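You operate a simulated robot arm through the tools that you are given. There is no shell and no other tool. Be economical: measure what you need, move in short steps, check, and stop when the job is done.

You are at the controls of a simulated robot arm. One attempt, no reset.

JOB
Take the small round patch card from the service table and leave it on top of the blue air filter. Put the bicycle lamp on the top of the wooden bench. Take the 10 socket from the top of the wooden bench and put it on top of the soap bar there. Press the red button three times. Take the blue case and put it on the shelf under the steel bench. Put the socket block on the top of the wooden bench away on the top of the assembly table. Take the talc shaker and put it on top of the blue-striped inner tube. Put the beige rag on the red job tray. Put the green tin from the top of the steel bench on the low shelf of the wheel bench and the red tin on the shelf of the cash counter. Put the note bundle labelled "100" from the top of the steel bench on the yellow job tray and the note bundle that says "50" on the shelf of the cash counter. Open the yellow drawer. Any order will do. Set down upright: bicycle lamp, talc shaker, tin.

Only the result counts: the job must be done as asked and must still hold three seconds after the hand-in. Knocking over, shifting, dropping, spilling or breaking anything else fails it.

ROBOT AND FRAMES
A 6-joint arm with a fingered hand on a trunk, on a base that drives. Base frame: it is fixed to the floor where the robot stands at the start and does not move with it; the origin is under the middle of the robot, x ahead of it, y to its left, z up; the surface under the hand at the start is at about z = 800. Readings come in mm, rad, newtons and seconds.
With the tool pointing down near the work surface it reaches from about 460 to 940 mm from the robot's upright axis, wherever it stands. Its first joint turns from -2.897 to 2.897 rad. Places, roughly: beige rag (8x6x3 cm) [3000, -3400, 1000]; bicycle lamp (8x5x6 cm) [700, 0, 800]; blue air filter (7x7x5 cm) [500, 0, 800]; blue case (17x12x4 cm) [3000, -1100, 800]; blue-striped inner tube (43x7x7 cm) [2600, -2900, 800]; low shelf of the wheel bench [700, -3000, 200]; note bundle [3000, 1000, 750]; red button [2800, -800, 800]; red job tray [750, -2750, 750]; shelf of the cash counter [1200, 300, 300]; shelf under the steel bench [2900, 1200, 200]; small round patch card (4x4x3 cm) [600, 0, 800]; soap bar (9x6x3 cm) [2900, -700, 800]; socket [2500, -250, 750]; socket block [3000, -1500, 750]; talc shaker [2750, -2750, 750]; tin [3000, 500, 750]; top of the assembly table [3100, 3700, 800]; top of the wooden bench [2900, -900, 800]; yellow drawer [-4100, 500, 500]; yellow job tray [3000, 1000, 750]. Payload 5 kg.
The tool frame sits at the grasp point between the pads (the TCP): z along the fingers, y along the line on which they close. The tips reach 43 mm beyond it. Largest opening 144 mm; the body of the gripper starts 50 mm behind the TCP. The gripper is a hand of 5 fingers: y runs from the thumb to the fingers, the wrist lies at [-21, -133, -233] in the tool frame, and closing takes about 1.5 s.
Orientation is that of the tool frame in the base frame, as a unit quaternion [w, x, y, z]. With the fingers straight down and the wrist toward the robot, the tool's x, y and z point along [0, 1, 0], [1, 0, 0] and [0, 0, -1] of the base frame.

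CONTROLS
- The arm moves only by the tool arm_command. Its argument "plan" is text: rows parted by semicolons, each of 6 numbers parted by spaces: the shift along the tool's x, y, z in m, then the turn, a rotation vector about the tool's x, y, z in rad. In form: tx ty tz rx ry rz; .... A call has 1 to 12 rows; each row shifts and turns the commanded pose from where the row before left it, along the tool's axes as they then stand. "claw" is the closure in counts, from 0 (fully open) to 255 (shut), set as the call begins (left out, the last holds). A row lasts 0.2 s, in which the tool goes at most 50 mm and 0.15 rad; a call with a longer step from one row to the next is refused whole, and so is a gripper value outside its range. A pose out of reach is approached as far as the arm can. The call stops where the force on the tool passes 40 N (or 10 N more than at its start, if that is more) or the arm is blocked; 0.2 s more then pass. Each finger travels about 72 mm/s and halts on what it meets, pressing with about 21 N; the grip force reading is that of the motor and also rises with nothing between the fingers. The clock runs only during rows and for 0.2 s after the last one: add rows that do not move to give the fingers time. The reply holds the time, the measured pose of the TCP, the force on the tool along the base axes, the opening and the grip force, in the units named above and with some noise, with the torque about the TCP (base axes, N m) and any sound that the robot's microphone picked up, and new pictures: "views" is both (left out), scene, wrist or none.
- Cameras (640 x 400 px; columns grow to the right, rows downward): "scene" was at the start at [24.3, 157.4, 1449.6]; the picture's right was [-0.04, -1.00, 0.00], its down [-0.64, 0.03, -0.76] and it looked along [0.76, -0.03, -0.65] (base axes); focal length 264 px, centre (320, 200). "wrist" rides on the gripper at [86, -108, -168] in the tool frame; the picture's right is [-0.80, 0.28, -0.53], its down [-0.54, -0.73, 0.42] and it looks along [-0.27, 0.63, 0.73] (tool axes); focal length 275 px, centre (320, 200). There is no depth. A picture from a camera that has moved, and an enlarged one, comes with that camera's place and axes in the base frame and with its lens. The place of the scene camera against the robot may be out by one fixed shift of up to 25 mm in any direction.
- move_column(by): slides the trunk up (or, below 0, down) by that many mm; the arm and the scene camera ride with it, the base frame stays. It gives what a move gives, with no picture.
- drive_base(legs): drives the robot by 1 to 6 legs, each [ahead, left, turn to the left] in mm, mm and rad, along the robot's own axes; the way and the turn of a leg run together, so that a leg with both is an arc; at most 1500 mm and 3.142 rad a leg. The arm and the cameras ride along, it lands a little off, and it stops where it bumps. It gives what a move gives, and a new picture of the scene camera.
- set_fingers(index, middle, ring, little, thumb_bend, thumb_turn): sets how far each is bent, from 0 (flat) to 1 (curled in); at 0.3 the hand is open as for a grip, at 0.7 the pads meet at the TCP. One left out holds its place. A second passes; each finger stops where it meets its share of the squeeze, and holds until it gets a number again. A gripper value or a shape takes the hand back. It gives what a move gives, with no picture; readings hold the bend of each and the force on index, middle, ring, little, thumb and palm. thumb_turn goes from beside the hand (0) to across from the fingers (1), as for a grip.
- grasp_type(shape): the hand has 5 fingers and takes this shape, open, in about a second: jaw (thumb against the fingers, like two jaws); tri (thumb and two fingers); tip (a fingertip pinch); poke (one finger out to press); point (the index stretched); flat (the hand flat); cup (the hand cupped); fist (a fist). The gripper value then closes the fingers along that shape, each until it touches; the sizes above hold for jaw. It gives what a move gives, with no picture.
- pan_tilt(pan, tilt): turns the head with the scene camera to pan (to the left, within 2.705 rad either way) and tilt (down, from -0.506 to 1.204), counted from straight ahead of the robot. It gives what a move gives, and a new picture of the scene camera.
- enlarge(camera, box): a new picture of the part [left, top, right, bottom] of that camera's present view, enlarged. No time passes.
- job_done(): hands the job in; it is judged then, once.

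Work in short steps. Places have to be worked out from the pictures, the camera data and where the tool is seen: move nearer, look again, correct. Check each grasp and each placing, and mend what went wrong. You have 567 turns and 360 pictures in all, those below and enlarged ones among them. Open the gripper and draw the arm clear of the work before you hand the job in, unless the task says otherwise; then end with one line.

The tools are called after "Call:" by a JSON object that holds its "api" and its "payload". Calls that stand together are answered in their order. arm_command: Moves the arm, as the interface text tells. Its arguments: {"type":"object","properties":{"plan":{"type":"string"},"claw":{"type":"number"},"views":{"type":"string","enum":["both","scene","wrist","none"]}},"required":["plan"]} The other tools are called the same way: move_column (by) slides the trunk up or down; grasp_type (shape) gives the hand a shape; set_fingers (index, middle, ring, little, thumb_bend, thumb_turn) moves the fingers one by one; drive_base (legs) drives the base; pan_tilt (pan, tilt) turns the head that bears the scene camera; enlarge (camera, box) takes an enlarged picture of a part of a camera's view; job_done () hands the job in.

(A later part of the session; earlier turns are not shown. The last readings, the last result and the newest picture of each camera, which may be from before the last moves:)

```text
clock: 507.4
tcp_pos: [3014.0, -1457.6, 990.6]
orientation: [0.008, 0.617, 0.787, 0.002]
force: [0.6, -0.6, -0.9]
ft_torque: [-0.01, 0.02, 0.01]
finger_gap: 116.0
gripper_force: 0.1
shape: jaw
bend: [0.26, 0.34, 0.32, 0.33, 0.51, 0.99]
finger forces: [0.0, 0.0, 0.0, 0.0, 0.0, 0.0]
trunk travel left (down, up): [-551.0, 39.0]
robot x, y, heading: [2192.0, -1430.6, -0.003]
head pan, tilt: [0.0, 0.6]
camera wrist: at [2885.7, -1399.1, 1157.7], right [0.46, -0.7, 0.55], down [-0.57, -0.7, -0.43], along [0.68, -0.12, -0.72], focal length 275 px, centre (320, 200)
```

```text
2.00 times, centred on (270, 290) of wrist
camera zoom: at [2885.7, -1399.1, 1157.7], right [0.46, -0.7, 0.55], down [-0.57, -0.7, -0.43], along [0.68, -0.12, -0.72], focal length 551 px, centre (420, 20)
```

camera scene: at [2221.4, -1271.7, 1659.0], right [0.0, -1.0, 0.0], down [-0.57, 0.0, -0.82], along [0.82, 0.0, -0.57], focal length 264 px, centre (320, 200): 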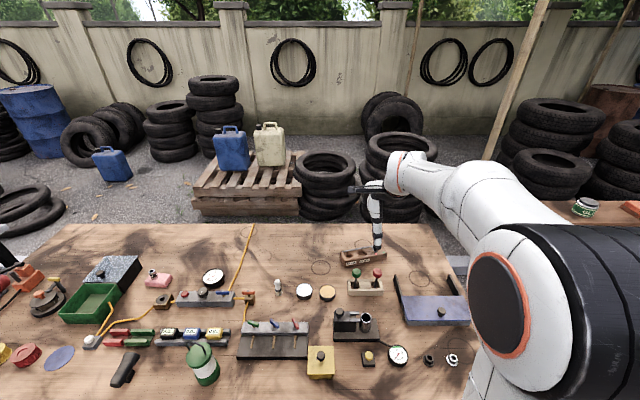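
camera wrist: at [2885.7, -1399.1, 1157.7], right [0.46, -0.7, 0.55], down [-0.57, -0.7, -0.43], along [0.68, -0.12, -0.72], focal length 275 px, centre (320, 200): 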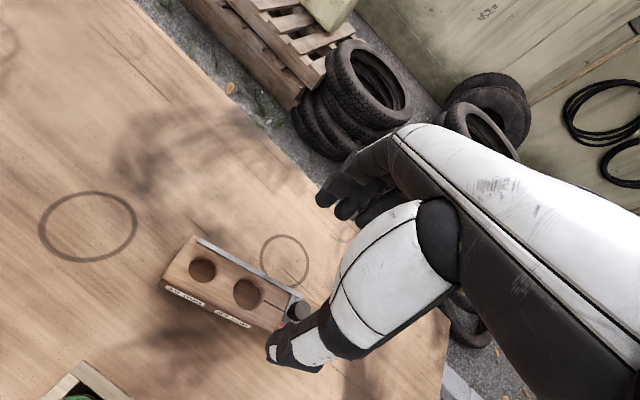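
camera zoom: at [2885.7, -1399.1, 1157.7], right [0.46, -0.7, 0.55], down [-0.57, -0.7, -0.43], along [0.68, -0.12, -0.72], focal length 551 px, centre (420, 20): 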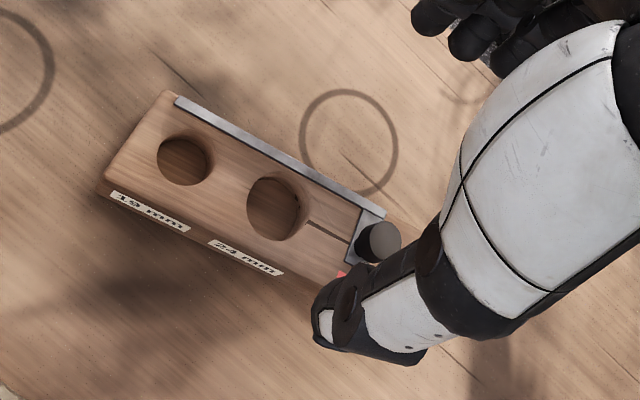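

Aligned, yaw 14°. I descend to z≈847.

Call:
{"api": "arm_command", "payload": {"plan": "-0.0038 0.001 0.04 0 0 0;0 0 0.04 0 0 0;0 0 0.035 0 0 0;0 0 0.018 0 0 0;0 0 0.008 0 0 0;0 0 0 0 0 0", "views": "wrist"}}

```text
clock: 508.8
tcp_pos: [3017.4, -1463.3, 848.0]
orientation: [0.007, 0.617, 0.787, 0.001]
force: [0.4, 0.0, -0.4]
ft_torque: [0.02, -0.01, -0.03]
finger_gap: 116.1
gripper_force: 0.1
shape: jaw
bend: [0.26, 0.34, 0.32, 0.33, 0.51, 0.99]
finger forces: [0.1, 0.0, 0.0, 0.1, 0.1, 0.1]
trunk travel left (down, up): [-551.0, 39.0]
robot x, y, heading: [2194.1, -1434.1, 0.004]
head pan, tilt: [0.0, 0.6]
camera wrist: at [2890.5, -1404.6, 1016.5], right [0.46, -0.7, 0.55], down [-0.57, -0.7, -0.43], along [0.68, -0.12, -0.72], focal length 275 px, centre (320, 200)
```

wrist: 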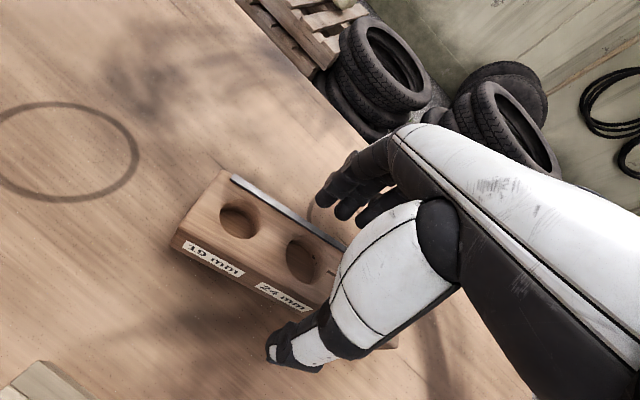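

Straddling the block with no contact. I close.

Call:
{"api": "arm_command", "payload": {"plan": "0 0 0 0 0 0;0 0 0 0 0 0;0 0 0 0 0 0;0 0 0 0 0 0;0 0 0 0 0 0;0 0 0 0 0 0", "claw": 255, "views": "wrist"}}

```text
clock: 510.2
tcp_pos: [3018.4, -1462.5, 848.6]
orientation: [0.008, 0.617, 0.787, 0.001]
force: [-0.7, 0.5, 0.3]
ft_torque: [-0.01, 0.02, 0.06]
finger_gap: 50.7
gripper_force: 21.1
shape: jaw
bend: [0.73, 0.6, 0.59, 0.59, 0.69, 1.0]
finger forces: [10.3, 5.3, 2.2, 1.0, 18.9, 0.0]
trunk travel left (down, up): [-551.0, 39.0]
robot x, y, heading: [2195.8, -1430.7, 0.002]
head pan, tilt: [0.0, 0.6]
camera wrist: at [2890.5, -1404.7, 1016.6], right [0.46, -0.7, 0.55], down [-0.57, -0.7, -0.43], along [0.68, -0.12, -0.72], focal length 275 px, centre (320, 200)
```

wrist: 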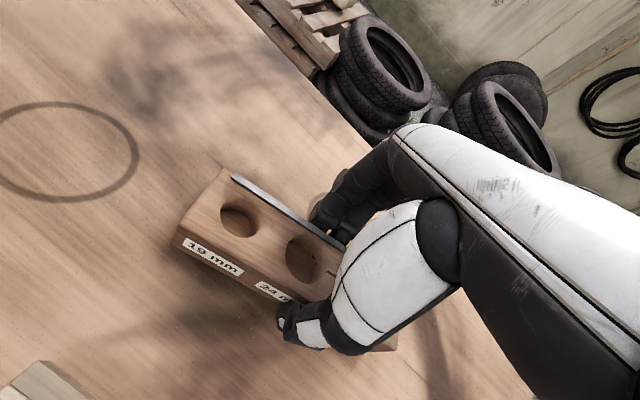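

Good four-finger grip. I lift and retract.

Call:
{"api": "arm_command", "payload": {"plan": "0 0 -0.015 0 0 0;0 0 -0.04 0 0 0;0 0 -0.045 0 0 0;0 0 -0.045 0 0 0;0 0 -0.045 0 0 0;0 0 -0.045 0 0 0;0 0 -0.04 0 0 0;0 0 0 0 0 0", "views": "wrist"}}

Call:
{"api": "arm_command", "payload": {"plan": "0 -0.045 0 0 0 0.03;0 -0.045 0 0 0 0.03;0 -0.045 0 0 0 0.03;0 -0.045 0 0 0 0.03;0 -0.045 0 0 0 0.03;0 -0.045 0 0 0 0.03;0 0 0 0 0 0", "views": "none"}}

```text
clock: 512.0
tcp_pos: [3013.0, -1462.2, 1124.9]
orientation: [0.007, 0.617, 0.787, 0.002]
force: [-0.4, -0.3, -2.0]
ft_torque: [-0.02, -0.02, 0.01]
finger_gap: 50.5
gripper_force: 21.2
shape: jaw
bend: [0.73, 0.6, 0.6, 0.71, 0.69, 1.0]
finger forces: [10.7, 5.1, 2.2, 0.8, 18.7, 0.0]
trunk travel left (down, up): [-551.0, 39.0]
robot x, y, heading: [2197.0, -1429.5, 0.001]
head pan, tilt: [0.0, 0.6]
camera wrist: at [2885.3, -1402.3, 1292.2], right [0.46, -0.7, 0.55], down [-0.57, -0.7, -0.43], along [0.68, -0.12, -0.72], focal length 275 px, centre (320, 200)
```

wrist: 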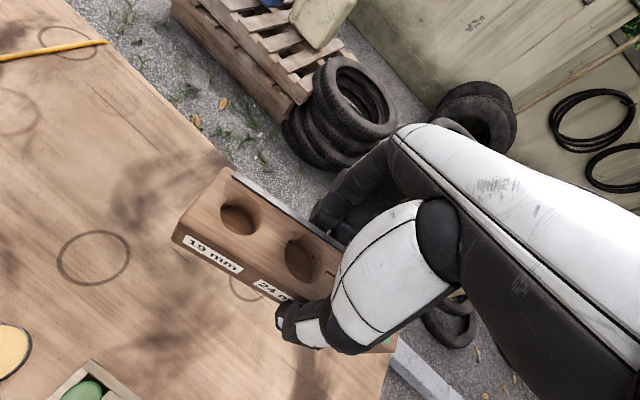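

```text
clock: 513.6
tcp_pos: [2749.1, -1505.5, 1121.3]
orientation: [0.008, 0.685, 0.728, 0.003]
force: [-0.7, -0.2, -2.9]
ft_torque: [-0.02, -0.02, -0.02]
finger_gap: 50.6
gripper_force: 20.8
shape: jaw
bend: [0.73, 0.6, 0.6, 0.71, 0.69, 1.0]
finger forces: [10.8, 5.1, 2.2, 1.0, 19.2, 0.1]
trunk travel left (down, up): [-551.0, 39.0]
robot x, y, heading: [2195.3, -1431.5, -0.002]
head pan, tilt: [0.0, 0.6]
```

The block is held. The assembly table spans about x 2808–3333, y 2800–4570. I back up and travel left along the aisle.

Call:
{"api": "drive_base", "payload": {"legs": [[-345, 0, 0], [0, 1400, 0], [0, 1400, 0], [0, 1100, 0]]}}

Call:
{"api": "pan_tilt", "payload": {"pan": 0.8, "tilt": 0.45}}

```text
clock: 534.4
tcp_pos: [2479.0, 2387.0, 1122.3]
orientation: [0.008, 0.704, 0.71, 0.002]
force: [-0.5, 0.0, -2.4]
ft_torque: [0.01, -0.04, 0.02]
finger_gap: 50.7
gripper_force: 21.0
shape: jaw
bend: [0.73, 0.6, 0.6, 0.61, 0.69, 1.0]
finger forces: [10.8, 5.1, 2.2, 1.0, 19.1, 0.0]
trunk travel left (down, up): [-551.0, 39.0]
robot x, y, heading: [1927.5, 2489.5, -0.055]
head pan, tilt: [0.0, 0.6]
camera scene: at [1963.9, 2647.5, 1659.0], right [-0.05, -1.0, 0.0], down [-0.56, 0.03, -0.82], along [0.82, -0.04, -0.57], focal length 264 px, centre (320, 200)
```

scene: 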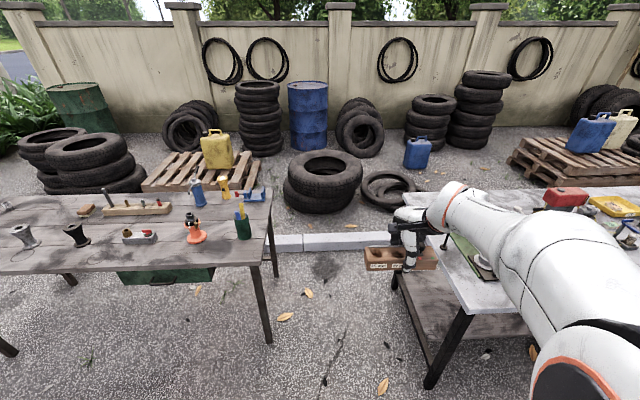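

```text
clock: 535.5
tcp_pos: [2479.6, 2388.3, 1121.2]
orientation: [0.008, 0.704, 0.71, 0.002]
force: [-0.5, -0.5, -1.9]
ft_torque: [-0.01, -0.01, 0.01]
finger_gap: 50.5
gripper_force: 21.2
shape: jaw
bend: [0.73, 0.6, 0.6, 0.61, 0.69, 1.0]
finger forces: [10.8, 5.0, 2.2, 1.0, 19.1, 0.0]
trunk travel left (down, up): [-551.0, 39.0]
robot x, y, heading: [1927.1, 2492.3, -0.052]
head pan, tilt: [0.799, 0.45]
camera scene: at [1943.1, 2714.3, 1672.5], right [0.68, -0.73, 0.0], down [-0.32, -0.3, -0.9], along [0.66, 0.61, -0.44], focal length 264 px, centre (320, 200)
```

scene: 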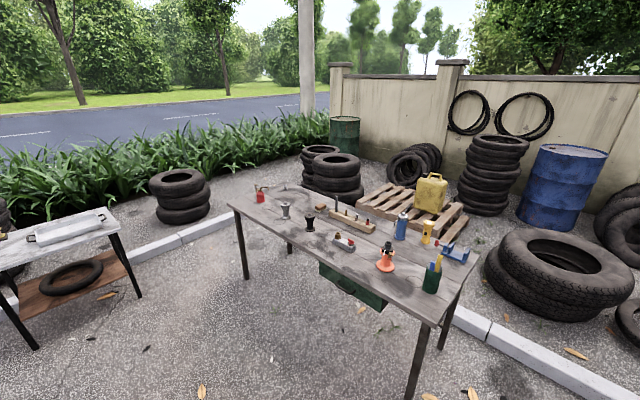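

I correct the heading and drive to face a free front area of the table around (2820,3330).

Call:
{"api": "drive_base", "payload": {"legs": [[0, 0, 0.053], [0, 925, 0], [280, 0, 0]]}}

Call:
{"api": "pan_tilt", "payload": {"pan": 0.15, "tilt": 0.7}}

Call:
{"api": "arm_command", "payload": {"plan": "0 0 0 0 0 0", "views": "wrist"}}

```text
clock: 542.2
tcp_pos: [2756.3, 3337.5, 1121.5]
orientation: [0.007, 0.683, 0.73, 0.002]
force: [0.5, -0.8, -2.6]
ft_torque: [0.0, -0.01, 0.0]
finger_gap: 50.7
gripper_force: 20.4
shape: jaw
bend: [0.73, 0.6, 0.6, 0.61, 0.69, 1.0]
finger forces: [10.8, 5.1, 2.2, 1.0, 19.1, 0.0]
trunk travel left (down, up): [-551.0, 39.0]
robot x, y, heading: [2198.5, 3404.8, 0.006]
head pan, tilt: [0.799, 0.45]
camera scene: at [2204.2, 3632.3, 1672.5], right [0.72, -0.69, 0.0], down [-0.3, -0.31, -0.9], along [0.62, 0.65, -0.44], focal length 264 px, centre (320, 200)
```

scene: 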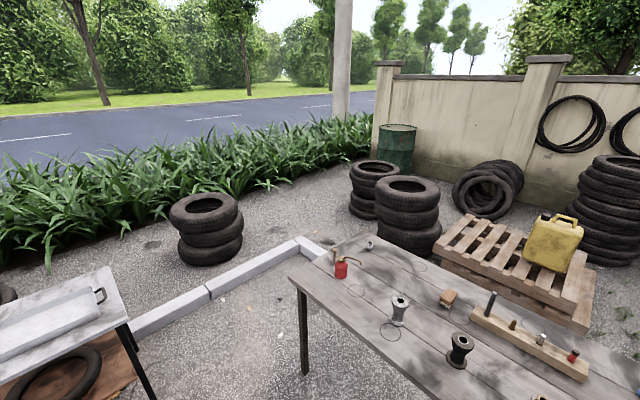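

```text
clock: 543.3
tcp_pos: [2757.0, 3337.3, 1120.6]
orientation: [0.008, 0.683, 0.73, 0.002]
force: [0.5, 0.6, -2.6]
ft_torque: [-0.02, -0.03, 0.02]
finger_gap: 50.4
gripper_force: 20.6
shape: jaw
bend: [0.73, 0.6, 0.6, 0.61, 0.69, 1.0]
finger forces: [10.8, 5.1, 2.2, 0.9, 19.0, 0.0]
trunk travel left (down, up): [-551.0, 39.0]
robot x, y, heading: [2206.3, 3399.2, 0.005]
head pan, tilt: [0.15, 0.7]
camera scene: at [2223.8, 3579.3, 1650.4], right [0.16, -0.99, 0.0], down [-0.64, -0.1, -0.77], along [0.76, 0.12, -0.64], focal length 264 px, centre (320, 200)
```

scene: 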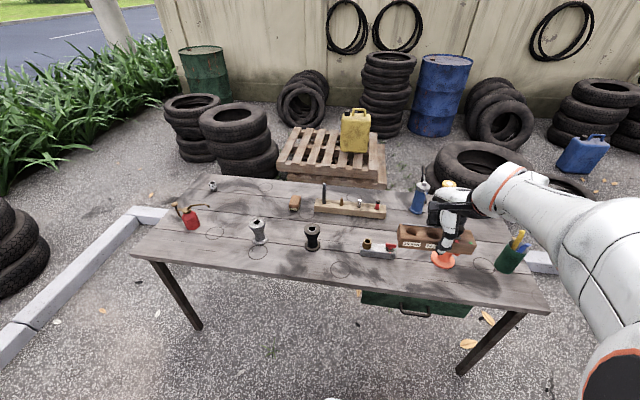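

```text
clock: 543.7
tcp_pos: [2756.6, 3337.0, 1122.4]
orientation: [0.008, 0.683, 0.73, 0.003]
force: [-0.4, -0.7, -2.6]
ft_torque: [0.02, -0.01, -0.02]
finger_gap: 50.9
gripper_force: 20.7
shape: jaw
bend: [0.73, 0.6, 0.6, 0.61, 0.69, 1.0]
finger forces: [10.8, 5.1, 2.2, 1.0, 19.2, 0.0]
trunk travel left (down, up): [-551.0, 39.0]
robot x, y, heading: [2201.8, 3400.6, 0.004]
head pan, tilt: [0.15, 0.7]
camera wrist: at [2641.1, 3416.3, 1289.1], right [0.33, -0.77, 0.54], down [-0.68, -0.59, -0.43], along [0.65, -0.23, -0.72], focal length 275 px, centre (320, 200)
```

wrist: 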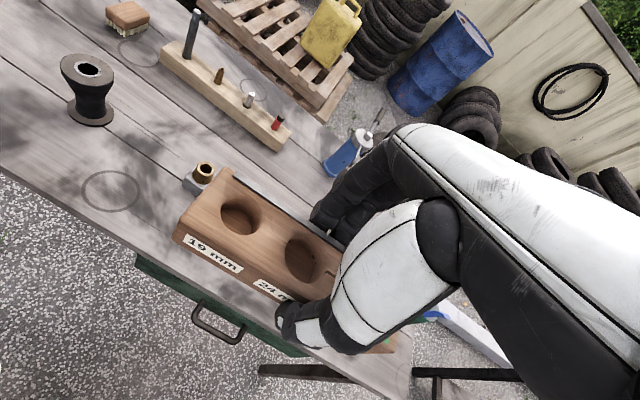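

A free gap at about (2838,3587) lies between the black spool and the grey tool. I move there.

Call:
{"api": "drive_base", "payload": {"legs": [[0, 250, 0], [80, 0, 0]]}}

Call:
{"api": "arm_command", "payload": {"plan": "0 0 0.045 0 0 0;0 0 0.045 0 0 0;0 0 0.03 0 0 0;0 0 0 0 0 0"}}

```text
clock: 546.2
tcp_pos: [2835.7, 3593.1, 1121.4]
orientation: [0.007, 0.682, 0.731, 0.002]
force: [0.3, -0.4, -2.4]
ft_torque: [0.02, 0.03, 0.03]
finger_gap: 50.6
gripper_force: 21.2
shape: jaw
bend: [0.73, 0.6, 0.6, 0.61, 0.69, 1.0]
finger forces: [10.8, 5.1, 2.2, 1.0, 19.1, 0.1]
trunk travel left (down, up): [-551.0, 39.0]
robot x, y, heading: [2280.3, 3663.3, 0.006]
head pan, tilt: [0.15, 0.7]
camera scene: at [2301.1, 3834.9, 1650.3], right [0.16, -0.99, 0.0], down [-0.64, -0.1, -0.76], along [0.75, 0.12, -0.64], focal length 264 px, centre (320, 200)
```

scene: 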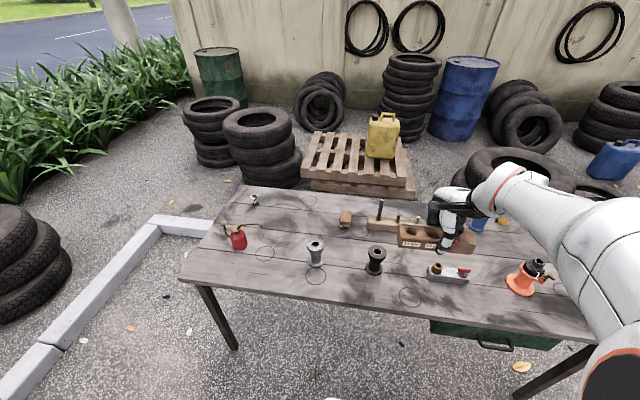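

```text
clock: 547.2
tcp_pos: [2838.2, 3592.4, 1000.8]
orientation: [0.008, 0.682, 0.731, 0.002]
force: [0.3, -0.5, -1.8]
ft_torque: [0.01, 0.0, -0.02]
finger_gap: 50.6
gripper_force: 21.3
shape: jaw
bend: [0.73, 0.6, 0.6, 0.61, 0.69, 1.0]
finger forces: [10.7, 4.9, 2.1, 1.1, 18.8, 0.0]
trunk travel left (down, up): [-551.0, 39.0]
robot x, y, heading: [2282.8, 3659.3, 0.012]
head pan, tilt: [0.15, 0.7]
camera scene: at [2300.1, 3834.9, 1650.4], right [0.16, -0.99, 0.0], down [-0.64, -0.1, -0.76], along [0.76, 0.12, -0.64], focal length 264 px, centre (320, 200)
camera wrist: at [2721.9, 3671.2, 1168.0], right [0.33, -0.77, 0.54], down [-0.68, -0.6, -0.43], along [0.65, -0.23, -0.72], focal length 275 px, centre (320, 200)
```

scene: 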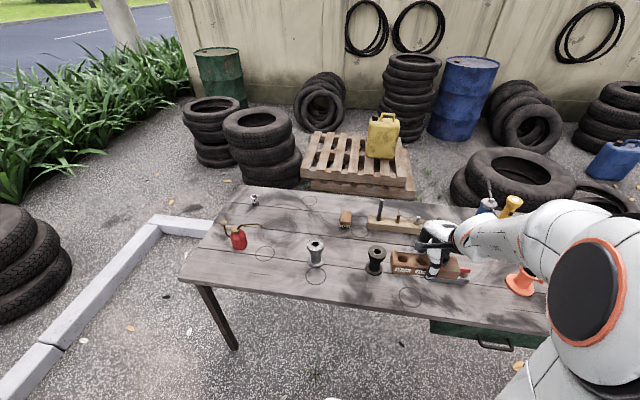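
wrist: 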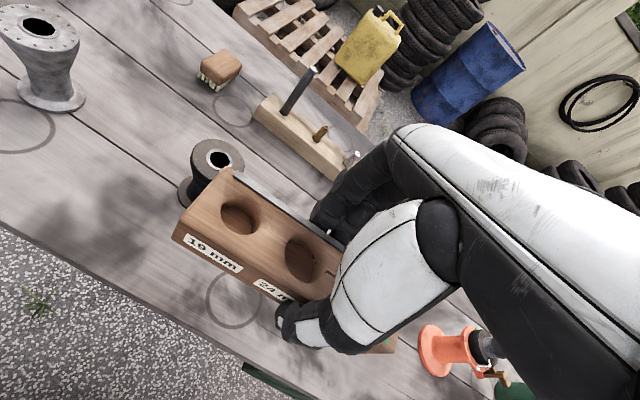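

Clear of the spool and the grey tool. I lower toward the table.

Call:
{"api": "arm_command", "payload": {"plan": "0 -0.004 0.045 0 0 0;0 0 0.045 0 0 0;0 0 0.035 0 0 0;0 0 0.012 0 0 0;0 0 0 0 0 0", "views": "wrist"}}

```text
clock: 548.4
tcp_pos: [2833.0, 3591.3, 863.7]
orientation: [0.007, 0.682, 0.732, 0.003]
force: [0.0, 0.0, -2.6]
ft_torque: [0.0, -0.01, 0.02]
finger_gap: 50.5
gripper_force: 21.4
shape: jaw
bend: [0.73, 0.6, 0.6, 0.61, 0.69, 1.0]
finger forces: [10.7, 4.8, 2.2, 1.1, 19.0, 0.0]
trunk travel left (down, up): [-551.0, 39.0]
robot x, y, heading: [2279.0, 3661.9, 0.006]
head pan, tilt: [0.15, 0.7]
camera wrist: at [2717.6, 3671.4, 1031.6], right [0.33, -0.77, 0.54], down [-0.68, -0.59, -0.43], along [0.65, -0.23, -0.72], focal length 275 px, centre (320, 200)
```

wrist: 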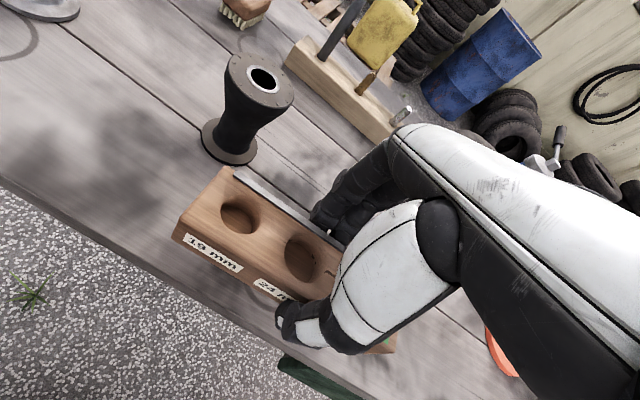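

Call:
{"api": "arm_command", "payload": {"plan": "0 0 0.004 0 0 0;0 0 0.003 0 0 0;0 0 0.003 0 0 0;0 0 0 0 0 0", "views": "none"}}

Call:
{"api": "arm_command", "payload": {"plan": "0 0 0.002 0 0 0;0 0 0.002 0 0 0;0 0 0 0 0 0", "views": "none"}}

```text
clock: 549.4
tcp_pos: [2834.4, 3592.4, 854.2]
orientation: [0.007, 0.682, 0.731, 0.004]
force: [-0.7, -0.8, -2.5]
ft_torque: [0.01, -0.01, 0.0]
finger_gap: 50.6
gripper_force: 21.1
shape: jaw
bend: [0.73, 0.6, 0.6, 0.61, 0.69, 1.0]
finger forces: [10.8, 5.0, 2.1, 1.0, 19.0, 0.0]
trunk travel left (down, up): [-551.0, 39.0]
robot x, y, heading: [2280.0, 3664.9, 0.007]
head pan, tilt: [0.15, 0.7]
```

```text
clock: 550.2
tcp_pos: [2834.4, 3591.7, 849.1]
orientation: [0.007, 0.682, 0.732, 0.003]
force: [0.8, -0.2, -2.1]
ft_torque: [0.01, -0.03, 0.01]
finger_gap: 50.5
gripper_force: 20.3
shape: jaw
bend: [0.73, 0.6, 0.6, 0.61, 0.69, 1.0]
finger forces: [10.8, 4.9, 2.1, 1.0, 18.9, 0.0]
trunk travel left (down, up): [-551.0, 39.0]
robot x, y, heading: [2277.6, 3660.5, 0.007]
head pan, tilt: [0.15, 0.7]
```

Call:
{"api": "arm_command", "payload": {"plan": "0 0 0.002 0 0 0;0 0 0.0015 0 0 0;0 0 0 0 0 0", "views": "none"}}

```text
clock: 551.0
tcp_pos: [2833.8, 3591.1, 846.6]
orientation: [0.007, 0.682, 0.732, 0.002]
force: [0.3, 0.6, -2.0]
ft_torque: [0.02, -0.07, -0.01]
finger_gap: 50.4
gripper_force: 21.2
shape: jaw
bend: [0.73, 0.6, 0.6, 0.61, 0.69, 1.0]
finger forces: [10.7, 4.9, 2.1, 1.0, 18.9, 0.0]
trunk travel left (down, up): [-551.0, 39.0]
robot x, y, heading: [2276.7, 3660.9, 0.009]
head pan, tilt: [0.15, 0.7]
```

Call:
{"api": "arm_command", "payload": {"plan": "0 0 0.002 0 0 0;0 0 0.002 0 0 0;0 0 0.001 0 0 0;0 0 0 0 0 0", "views": "wrist"}}

```text
clock: 552.0
tcp_pos: [2834.2, 3591.6, 841.7]
orientation: [0.008, 0.682, 0.731, 0.003]
force: [0.9, -0.4, -2.5]
ft_torque: [0.01, 0.0, 0.0]
finger_gap: 50.3
gripper_force: 21.1
shape: jaw
bend: [0.73, 0.6, 0.6, 0.61, 0.69, 1.0]
finger forces: [10.7, 4.8, 2.1, 0.9, 18.9, 0.1]
trunk travel left (down, up): [-551.0, 39.0]
robot x, y, heading: [2279.3, 3662.9, 0.006]
head pan, tilt: [0.15, 0.7]
camera wrist: at [2717.7, 3671.4, 1009.8], right [0.33, -0.77, 0.54], down [-0.68, -0.59, -0.43], along [0.65, -0.23, -0.72], focal length 275 px, centre (320, 200)
```

wrist: 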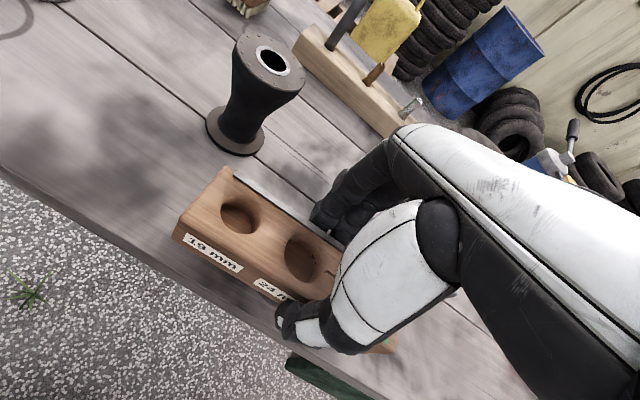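

The table is lower still. I continue down.

Call:
{"api": "arm_command", "payload": {"plan": "0 0 0.003 0 0 0;0 0 0.003 0 0 0;0 0 0.003 0 0 0;0 0 0.003 0 0 0;0 0 0 0 0 0", "views": "none"}}

Call:
{"api": "arm_command", "payload": {"plan": "0 0 0.002 0 0 0;0 0 0.002 0 0 0;0 0 0.002 0 0 0;0 0 0 0 0 0", "views": "none"}}

```text
clock: 553.2
tcp_pos: [2834.8, 3591.3, 830.3]
orientation: [0.008, 0.682, 0.731, 0.002]
force: [-0.1, -0.4, -2.6]
ft_torque: [0.0, -0.01, 0.0]
finger_gap: 50.6
gripper_force: 21.3
shape: jaw
bend: [0.73, 0.6, 0.6, 0.61, 0.69, 1.0]
finger forces: [10.7, 4.9, 2.2, 0.9, 18.8, 0.0]
trunk travel left (down, up): [-551.0, 39.0]
robot x, y, heading: [2280.0, 3659.5, 0.005]
head pan, tilt: [0.15, 0.7]
```

```text
clock: 554.2
tcp_pos: [2835.5, 3591.8, 823.5]
orientation: [0.008, 0.681, 0.732, 0.002]
force: [1.0, -0.7, -3.0]
ft_torque: [0.01, -0.04, -0.01]
finger_gap: 50.6
gripper_force: 21.0
shape: jaw
bend: [0.73, 0.6, 0.6, 0.61, 0.69, 1.0]
finger forces: [10.6, 4.9, 2.1, 1.0, 18.9, 0.0]
trunk travel left (down, up): [-551.0, 39.0]
robot x, y, heading: [2278.7, 3662.1, 0.009]
head pan, tilt: [0.15, 0.7]
```

Call:
{"api": "arm_command", "payload": {"plan": "0 0 0.002 0 0 0;0 0 0.002 0 0 0;0 0 0.002 0 0 0;0 0 0 0 0 0", "views": "none"}}

Call:
{"api": "arm_command", "payload": {"plan": "0 0 0.002 0 0 0;0 0 0.002 0 0 0;0 0 0 0 0 0", "views": "wrist"}}

```text
clock: 555.2
tcp_pos: [2835.0, 3591.9, 817.9]
orientation: [0.008, 0.682, 0.731, 0.003]
force: [0.0, -0.3, -2.1]
ft_torque: [-0.01, -0.04, -0.02]
finger_gap: 50.4
gripper_force: 21.3
shape: jaw
bend: [0.73, 0.6, 0.6, 0.61, 0.69, 1.0]
finger forces: [10.8, 5.0, 2.2, 1.0, 18.9, 0.0]
trunk travel left (down, up): [-551.0, 39.0]
robot x, y, heading: [2281.3, 3659.6, 0.016]
head pan, tilt: [0.15, 0.7]
```

```text
clock: 556.0
tcp_pos: [2834.6, 3591.6, 813.4]
orientation: [0.007, 0.682, 0.732, 0.003]
force: [0.2, 0.0, -2.6]
ft_torque: [-0.01, -0.02, 0.0]
finger_gap: 50.3
gripper_force: 20.9
shape: jaw
bend: [0.73, 0.6, 0.6, 0.61, 0.69, 1.0]
finger forces: [10.8, 5.0, 2.1, 1.0, 18.9, 0.0]
trunk travel left (down, up): [-551.0, 39.0]
robot x, y, heading: [2273.4, 3659.3, 0.005]
head pan, tilt: [0.15, 0.7]
camera wrist: at [2718.9, 3670.4, 980.9], right [0.33, -0.77, 0.54], down [-0.68, -0.59, -0.43], along [0.65, -0.23, -0.72], focal length 275 px, centre (320, 200)
```

wrist: 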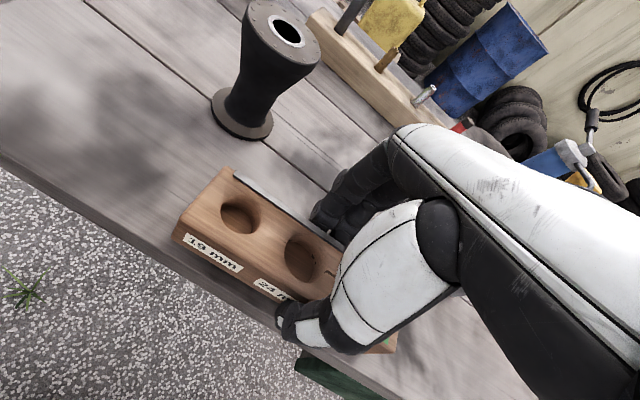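

Call:
{"api": "arm_command", "payload": {"plan": "0 0 0.002 0 0 0;0 0 0.002 0 0 0;0 0 0 0 0 0", "views": "none"}}

Call:
{"api": "arm_command", "payload": {"plan": "0 0 0.002 0 0 0;0 0 0.002 0 0 0;0 0 0 0 0 0", "views": "none"}}

```text
clock: 556.8
tcp_pos: [2835.7, 3590.9, 809.6]
orientation: [0.006, 0.681, 0.732, 0.004]
force: [0.6, 0.1, -1.6]
ft_torque: [-0.03, -0.03, -0.02]
finger_gap: 50.5
gripper_force: 21.5
shape: jaw
bend: [0.73, 0.6, 0.6, 0.61, 0.69, 1.0]
finger forces: [10.8, 4.9, 2.1, 1.1, 18.9, 0.1]
trunk travel left (down, up): [-551.0, 39.0]
robot x, y, heading: [2279.5, 3661.0, 0.009]
head pan, tilt: [0.15, 0.7]
```

```text
clock: 557.6
tcp_pos: [2835.3, 3591.2, 808.2]
orientation: [0.007, 0.681, 0.732, 0.005]
force: [-0.2, 2.7, 23.3]
ft_torque: [-0.06, 0.41, 0.05]
finger_gap: 51.2
gripper_force: 20.5
shape: jaw
bend: [0.73, 0.6, 0.6, 0.71, 0.69, 1.0]
finger forces: [12.0, 6.3, 2.7, 1.1, 22.9, 0.1]
trunk travel left (down, up): [-551.0, 39.0]
robot x, y, heading: [2280.0, 3658.2, 0.006]
head pan, tilt: [0.15, 0.7]
```

Contact at table z≈760, and the block is fully inside the edge (x≈2778). I open and lift.

Call:
{"api": "arm_command", "payload": {"plan": "0 0 -0.002 0 0 0;0 0 0 0 0 0;0 0 0 0 0 0;0 0 0 0 0 0;0 0 0 0 0 0;0 0 -0.02 0 0 0;0 0 -0.04 0 0 0;0 0 -0.045 0 0 0;0 0 -0.045 0 0 0;0 0 -0.045 0 0 0;0 0 0 0 0 0", "claw": 90, "views": "wrist"}}

```text
clock: 560.0
tcp_pos: [2831.4, 3591.6, 1004.1]
orientation: [0.007, 0.682, 0.732, 0.003]
force: [-1.1, -0.7, 0.8]
ft_torque: [-0.04, -0.07, -0.02]
finger_gap: 93.0
gripper_force: 0.2
shape: jaw
bend: [0.28, 0.39, 0.36, 0.36, 0.63, 1.0]
finger forces: [0.0, 0.0, 0.1, 0.0, 0.0, 0.0]
trunk travel left (down, up): [-551.0, 39.0]
robot x, y, heading: [2278.3, 3661.4, 0.007]
head pan, tilt: [0.15, 0.7]
camera wrist: at [2714.1, 3672.0, 1170.8], right [0.33, -0.77, 0.54], down [-0.68, -0.59, -0.43], along [0.65, -0.23, -0.72], focal length 275 px, centre (320, 200)
```

wrist: 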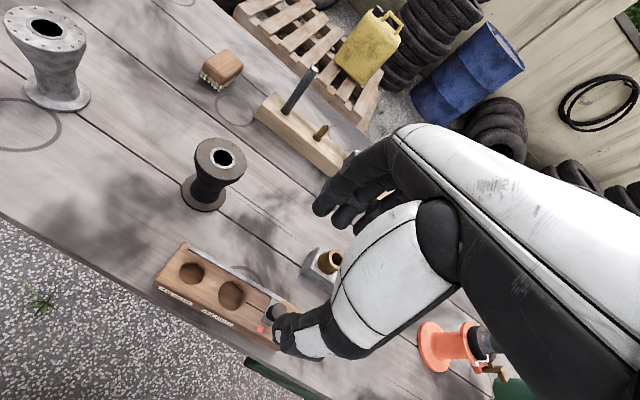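

The socket block is on the assembly table. The last task is the yellow drawer at about (−4100,500). I tuck the arm, return along the aisle, and go back through the lane at y≈−800.

Call:
{"api": "arm_command", "payload": {"plan": "0 0 -0.045 0 0 0;0 0 -0.045 0 0 0;0 -0.03 0 0 0 0;0 -0.03 0 0 0 0;0 0 0 0 0 0", "views": "none"}}

Call:
{"api": "drive_base", "payload": {"legs": [[-420, 0, 0], [0, -1400, 0], [0, -1400, 0]]}}

```text
clock: 561.2
tcp_pos: [2771.5, 3590.8, 1091.9]
orientation: [0.007, 0.681, 0.732, 0.002]
force: [-0.9, 0.1, 0.5]
ft_torque: [0.01, -0.03, 0.01]
finger_gap: 92.9
gripper_force: 0.3
shape: jaw
bend: [0.28, 0.39, 0.36, 0.36, 0.63, 1.0]
finger forces: [0.0, 0.0, 0.1, 0.1, 0.0, 0.0]
trunk travel left (down, up): [-551.0, 39.0]
robot x, y, heading: [2277.6, 3658.7, 0.006]
head pan, tilt: [0.15, 0.7]
```

```text
clock: 576.8
tcp_pos: [2367.5, 820.1, 1091.6]
orientation: [0.007, 0.683, 0.73, 0.003]
force: [0.1, 0.0, -0.8]
ft_torque: [0.0, -0.03, 0.0]
finger_gap: 93.1
gripper_force: 0.0
shape: jaw
bend: [0.28, 0.39, 0.36, 0.36, 0.63, 1.0]
finger forces: [0.1, 0.0, 0.0, 0.0, 0.0, 0.1]
trunk travel left (down, up): [-551.0, 39.0]
robot x, y, heading: [1875.2, 896.1, 0.006]
head pan, tilt: [0.15, 0.7]
camera scene: at [1897.1, 1066.6, 1650.4], right [0.15, -0.99, 0.0], down [-0.64, -0.1, -0.76], along [0.76, 0.12, -0.64], focal length 264 px, centre (320, 200)
```

scene: 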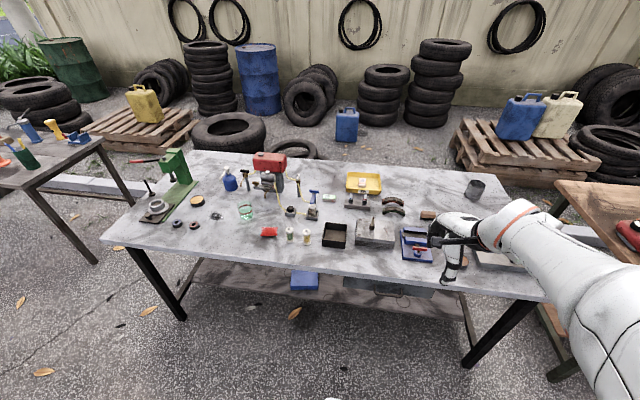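

Steel bench still looks right. I continue to y≈−850, turn to face −x, and look along the lane.

Call:
{"api": "drive_base", "payload": {"legs": [[0, -1400, 0], [0, -340, 0], [0, 0, 1.57], [0, 0, 1.57]]}}

Call:
{"api": "pan_tilt", "payload": {"pan": 0.0, "tilt": 0.3}}

```text
clock: 593.3
tcp_pos: [1382.1, -786.7, 1091.9]
orientation: [0.003, 0.739, -0.674, -0.008]
force: [-0.4, -0.3, -0.4]
ft_torque: [-0.03, 0.04, 0.0]
finger_gap: 93.1
gripper_force: 0.0
shape: jaw
bend: [0.28, 0.39, 0.36, 0.36, 0.63, 1.0]
finger forces: [0.1, 0.1, 0.0, 0.0, 0.1, 0.0]
trunk travel left (down, up): [-551.0, 39.0]
robot x, y, heading: [1874.5, -847.9, -3.108]
head pan, tilt: [0.15, 0.7]
camera scene: at [1856.5, -1010.9, 1650.4], right [-0.18, 0.98, 0.0], down [0.63, 0.12, -0.76], along [-0.75, -0.14, -0.64], focal length 264 px, centre (320, 200)
```

scene: 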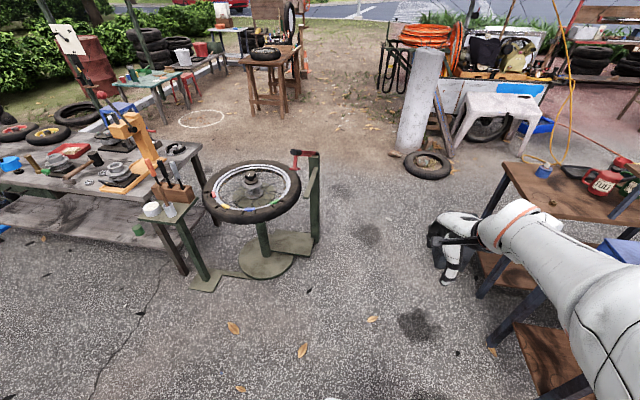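

```text
clock: 594.2
tcp_pos: [1381.9, -787.1, 1091.4]
orientation: [0.003, 0.739, -0.673, -0.007]
force: [-0.5, -0.2, -0.2]
ft_torque: [0.0, 0.03, 0.02]
finger_gap: 93.1
gripper_force: 0.0
shape: jaw
bend: [0.28, 0.39, 0.36, 0.36, 0.63, 1.0]
finger forces: [0.0, 0.0, 0.0, 0.0, 0.0, 0.1]
trunk travel left (down, up): [-551.0, 39.0]
robot x, y, heading: [1874.0, -850.1, -3.111]
head pan, tilt: [0.0, 0.3]
camera scene: at [1846.7, -998.5, 1686.4], right [-0.03, 1.0, 0.0], down [0.3, 0.01, -0.95], along [-0.95, -0.03, -0.3], focal length 264 px, centre (320, 200)
```

scene: 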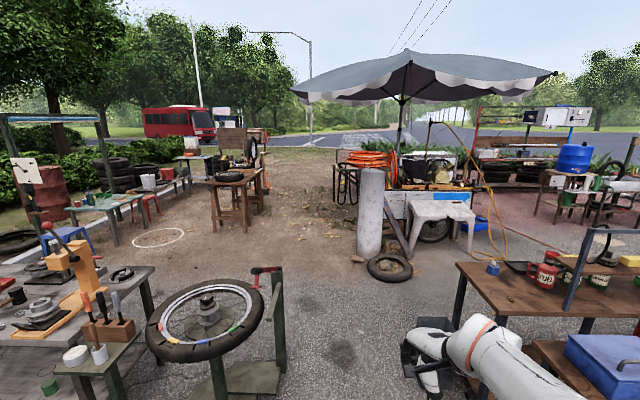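

The way ahead is open between the tyre stand and the service table. I drive on to x≈−300 and look further.

Call:
{"api": "drive_base", "payload": {"legs": [[0, 0, -0.03], [1450, 0, 0], [750, 0, 0]]}}

Call:
{"api": "pan_tilt", "payload": {"pan": -0.35, "tilt": 0.25}}

```text
clock: 605.5
tcp_pos: [-829.1, -787.7, 1091.3]
orientation: [0.003, 0.732, -0.682, -0.007]
force: [0.5, -0.6, -0.2]
ft_torque: [0.0, -0.03, 0.01]
finger_gap: 93.3
gripper_force: 0.1
shape: jaw
bend: [0.28, 0.39, 0.36, 0.36, 0.63, 1.0]
finger forces: [0.0, 0.1, 0.1, 0.0, 0.0, 0.0]
trunk travel left (down, up): [-551.0, 39.0]
robot x, y, heading: [-332.0, -857.6, -3.134]
head pan, tilt: [0.0, 0.3]
camera scene: at [-368.1, -1009.0, 1686.5], right [-0.01, 1.0, 0.0], down [0.3, 0.0, -0.96], along [-0.96, -0.01, -0.3], focal length 264 px, centre (320, 200)
```

scene: 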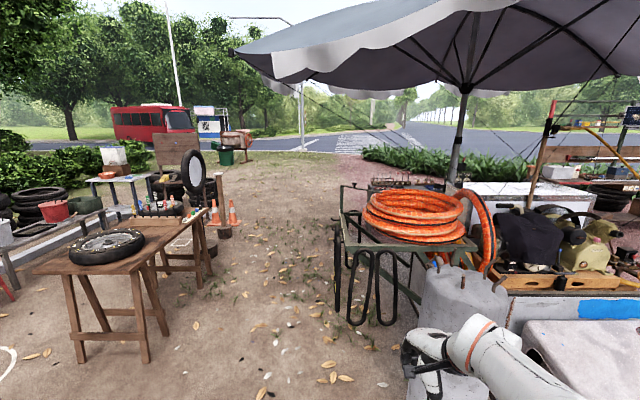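

```text
clock: 606.3
tcp_pos: [-827.3, -787.6, 1092.2]
orientation: [0.003, 0.732, -0.681, -0.007]
force: [0.2, -1.4, 0.4]
ft_torque: [-0.01, 0.0, 0.03]
finger_gap: 93.0
gripper_force: 0.1
shape: jaw
bend: [0.28, 0.39, 0.36, 0.36, 0.63, 1.0]
finger forces: [0.1, 0.1, 0.1, 0.0, 0.0, 0.0]
trunk travel left (down, up): [-551.0, 39.0]
robot x, y, heading: [-333.5, -856.0, -3.132]
head pan, tilt: [-0.351, 0.25]
camera scene: at [-362.5, -976.9, 1691.2], right [0.33, 0.94, 0.0], down [0.23, -0.08, -0.97], along [-0.91, 0.32, -0.25], focal length 264 px, centre (320, 200)
```

scene: 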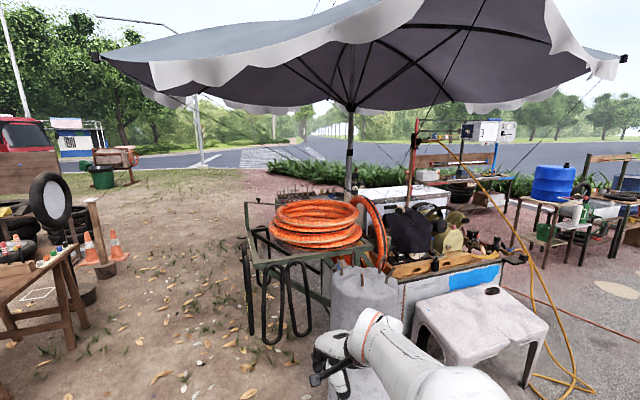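

The drawer direction is behind the hose table. I take the lane at y≈−1550 between the hose table and the wooden tables.

Call:
{"api": "drive_base", "payload": {"legs": [[0, 680, 0], [1450, 0, 0]]}}

Call:
{"api": "pan_tilt", "payload": {"pan": -0.7, "tilt": 0.35}}

```text
clock: 617.0
tcp_pos: [-2306.1, -1495.9, 1092.1]
orientation: [0.003, 0.734, -0.679, -0.006]
force: [-1.5, 0.1, 0.0]
ft_torque: [-0.01, 0.0, -0.01]
finger_gap: 93.2
gripper_force: 0.1
shape: jaw
bend: [0.28, 0.39, 0.36, 0.36, 0.63, 1.0]
finger forces: [0.0, 0.0, 0.0, 0.0, 0.1, 0.0]
trunk travel left (down, up): [-551.0, 39.0]
robot x, y, heading: [-1812.2, -1563.0, -3.133]
head pan, tilt: [-0.351, 0.25]
camera scene: at [-1839.1, -1682.6, 1691.2], right [0.33, 0.94, 0.0], down [0.23, -0.08, -0.97], along [-0.92, 0.32, -0.25], focal length 264 px, centre (320, 200)
```

scene: 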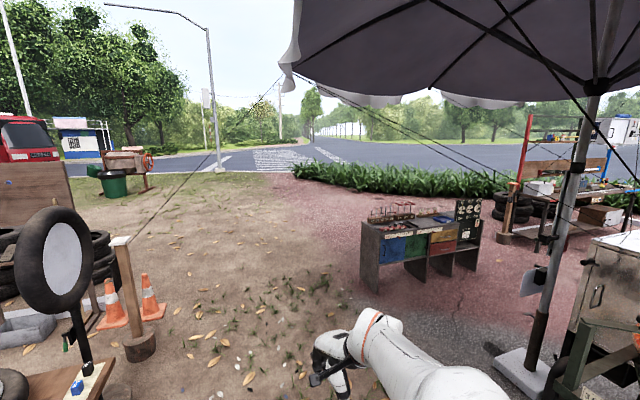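

```text
clock: 617.8
tcp_pos: [-2305.5, -1495.8, 1091.0]
orientation: [0.002, 0.733, -0.68, -0.007]
force: [-0.4, -0.4, 0.0]
ft_torque: [-0.02, 0.0, 0.01]
finger_gap: 92.9
gripper_force: 0.1
shape: jaw
bend: [0.28, 0.39, 0.36, 0.36, 0.63, 1.0]
finger forces: [0.1, 0.0, 0.1, 0.1, 0.0, 0.0]
trunk travel left (down, up): [-551.0, 39.0]
robot x, y, heading: [-1811.8, -1561.3, -3.126]
head pan, tilt: [-0.7, 0.351]
camera scene: at [-1823.0, -1654.5, 1681.8], right [0.63, 0.78, 0.0], down [0.27, -0.22, -0.94], along [-0.73, 0.59, -0.34], focal length 264 px, centre (320, 200)
```

scene: 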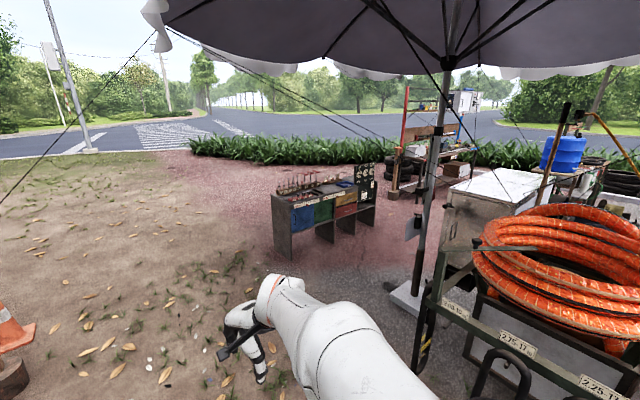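

I see a bench with coloured drawers. I enlarge it.

Call:
{"api": "enlarge", "payload": {"camera": "scene", "box": [250, 150, 400, 280]}}

```text
3.08 times, centred on (325, 215) of scene
camera zoom: at [-1823.0, -1654.5, 1681.8], right [0.63, 0.78, 0.0], down [0.27, -0.22, -0.94], along [-0.73, 0.59, -0.34], focal length 813 px, centre (305, 154)
```

zoom: 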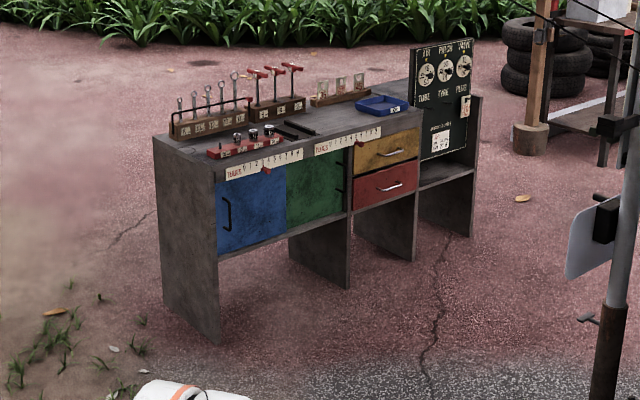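

The yellow drawer is upper right, its front plane at x≈−4050, centre y≈580, z≈550. I drive forward to x≈−3380, then strafe right in front of it, clear of the umbrella base at about (−2880,140).

Call:
{"api": "drive_base", "payload": {"legs": [[1450, 0, -0.01], [120, 0, 0], [0, -1100, 0]]}}

Call:
{"api": "pan_tilt", "payload": {"pan": -0.6, "tilt": 0.6}}

```text
clock: 631.1
tcp_pos: [-3890.8, -405.0, 1092.3]
orientation: [0.003, 0.736, -0.677, -0.008]
force: [-0.1, -0.1, 0.3]
ft_torque: [0.03, 0.01, -0.02]
finger_gap: 93.4
gripper_force: 0.0
shape: jaw
bend: [0.28, 0.39, 0.36, 0.36, 0.63, 1.0]
finger forces: [0.0, 0.0, 0.0, 0.0, 0.0, 0.0]
trunk travel left (down, up): [-551.0, 39.0]
robot x, y, heading: [-3395.1, -470.1, -3.121]
head pan, tilt: [-0.7, 0.351]
camera scene: at [-3407.4, -560.5, 1681.8], right [0.63, 0.78, 0.0], down [0.27, -0.22, -0.94], along [-0.73, 0.59, -0.34], focal length 264 px, centre (320, 200)
```

scene: 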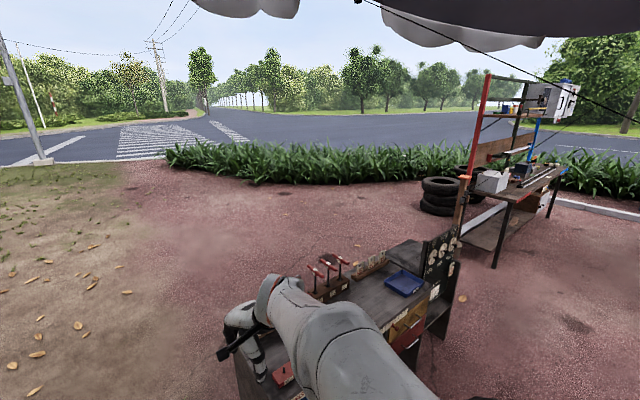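

```text
clock: 631.9
tcp_pos: [-3891.3, -404.7, 1091.6]
orientation: [0.002, 0.736, -0.677, -0.007]
force: [0.8, 0.0, 0.3]
ft_torque: [-0.02, -0.01, -0.02]
finger_gap: 93.2
gripper_force: 0.0
shape: jaw
bend: [0.28, 0.39, 0.36, 0.36, 0.63, 1.0]
finger forces: [0.0, 0.1, 0.0, 0.1, 0.0, 0.1]
trunk travel left (down, up): [-551.0, 39.0]
robot x, y, heading: [-3399.0, -468.9, -3.118]
head pan, tilt: [-0.6, 0.6]
camera scene: at [-3408.9, -570.7, 1659.1], right [0.55, 0.84, 0.0], down [0.47, -0.31, -0.83], along [-0.69, 0.45, -0.56], focal length 264 px, centre (320, 200)
```

scene: 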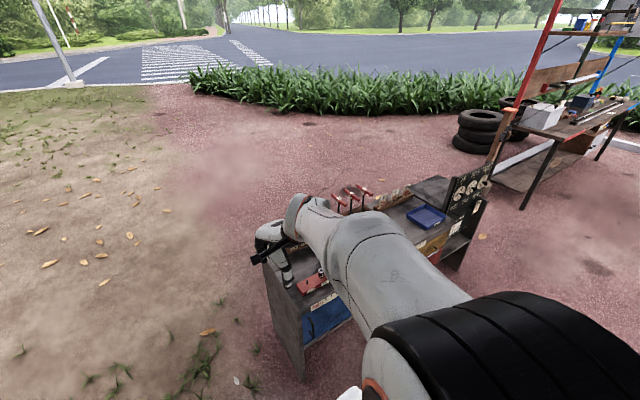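

I back off 100 mm to keep the hand clear of the bench, and strafe right to y≈520.

Call:
{"api": "drive_base", "payload": {"legs": [[-100, 0, -0.02], [0, -990, 0]]}}

Call:
{"api": "pan_tilt", "payload": {"pan": -0.1, "tilt": 0.8}}

```text
clock: 637.8
tcp_pos: [-3790.1, 593.0, 1091.4]
orientation: [0.003, 0.728, -0.685, -0.008]
force: [-0.5, 0.6, -0.2]
ft_torque: [0.0, 0.0, 0.01]
finger_gap: 93.2
gripper_force: 0.1
shape: jaw
bend: [0.28, 0.39, 0.36, 0.36, 0.63, 1.0]
finger forces: [0.1, 0.0, 0.1, 0.0, 0.0, 0.0]
trunk travel left (down, up): [-551.0, 39.0]
robot x, y, heading: [-3294.6, 517.4, 3.14]
head pan, tilt: [-0.6, 0.6]
camera scene: at [-3311.1, 416.8, 1659.0], right [0.57, 0.82, 0.0], down [0.47, -0.32, -0.83], along [-0.68, 0.47, -0.56], focal length 264 px, centre (320, 200)
```

scene: 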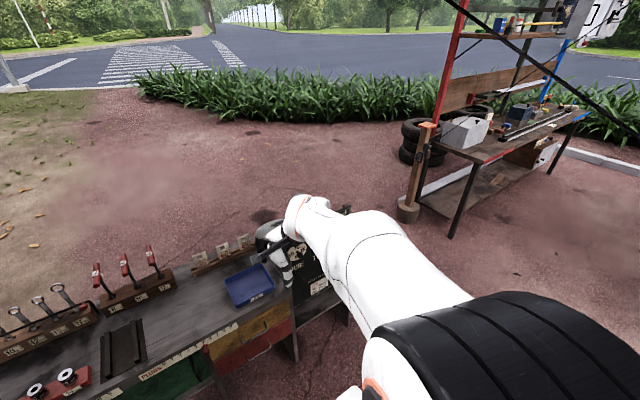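

```text
clock: 638.7
tcp_pos: [-3789.8, 592.8, 1092.6]
orientation: [0.003, 0.729, -0.685, -0.007]
force: [0.2, -0.3, -0.1]
ft_torque: [-0.01, -0.02, -0.02]
finger_gap: 93.0
gripper_force: 0.1
shape: jaw
bend: [0.28, 0.39, 0.36, 0.36, 0.63, 1.0]
finger forces: [0.1, 0.0, 0.0, 0.0, 0.1, 0.0]
trunk travel left (down, up): [-551.0, 39.0]
robot x, y, heading: [-3297.2, 518.2, 3.141]
head pan, tilt: [-0.099, 0.799]
camera scene: at [-3318.5, 374.9, 1642.2], right [0.1, 0.99, 0.0], down [0.71, -0.07, -0.7], along [-0.69, 0.07, -0.72], focal length 264 px, centre (320, 200)
```

scene: 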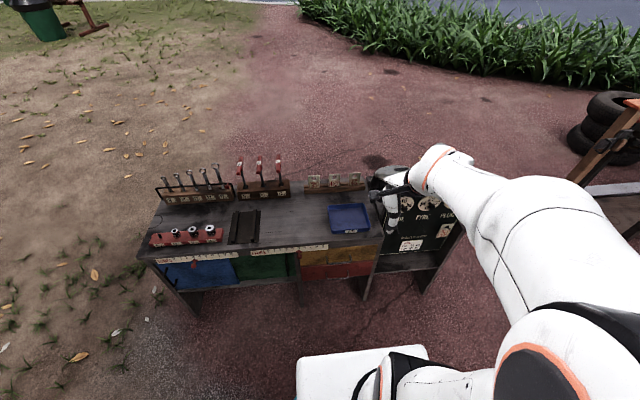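

I zoom in on the drawer front and handle.

Call:
{"api": "enlarge", "payload": {"camera": "scene", "box": [280, 190, 420, 290]}}

```text
4.00 times, centred on (350, 240) of scene
camera zoom: at [-3318.5, 374.9, 1642.2], right [0.1, 0.99, 0.0], down [0.71, -0.07, -0.7], along [-0.69, 0.07, -0.72], focal length 1057 px, centre (200, 40)
```

zoom: 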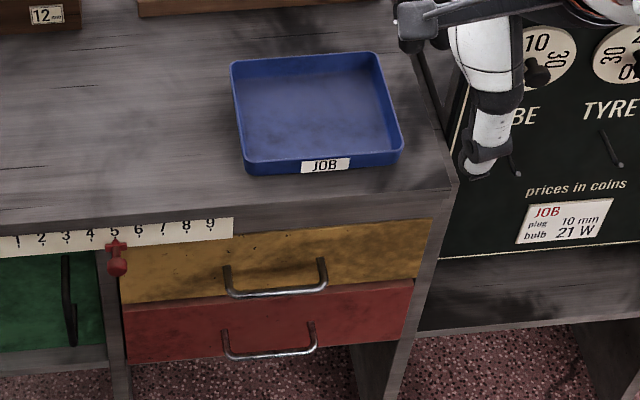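

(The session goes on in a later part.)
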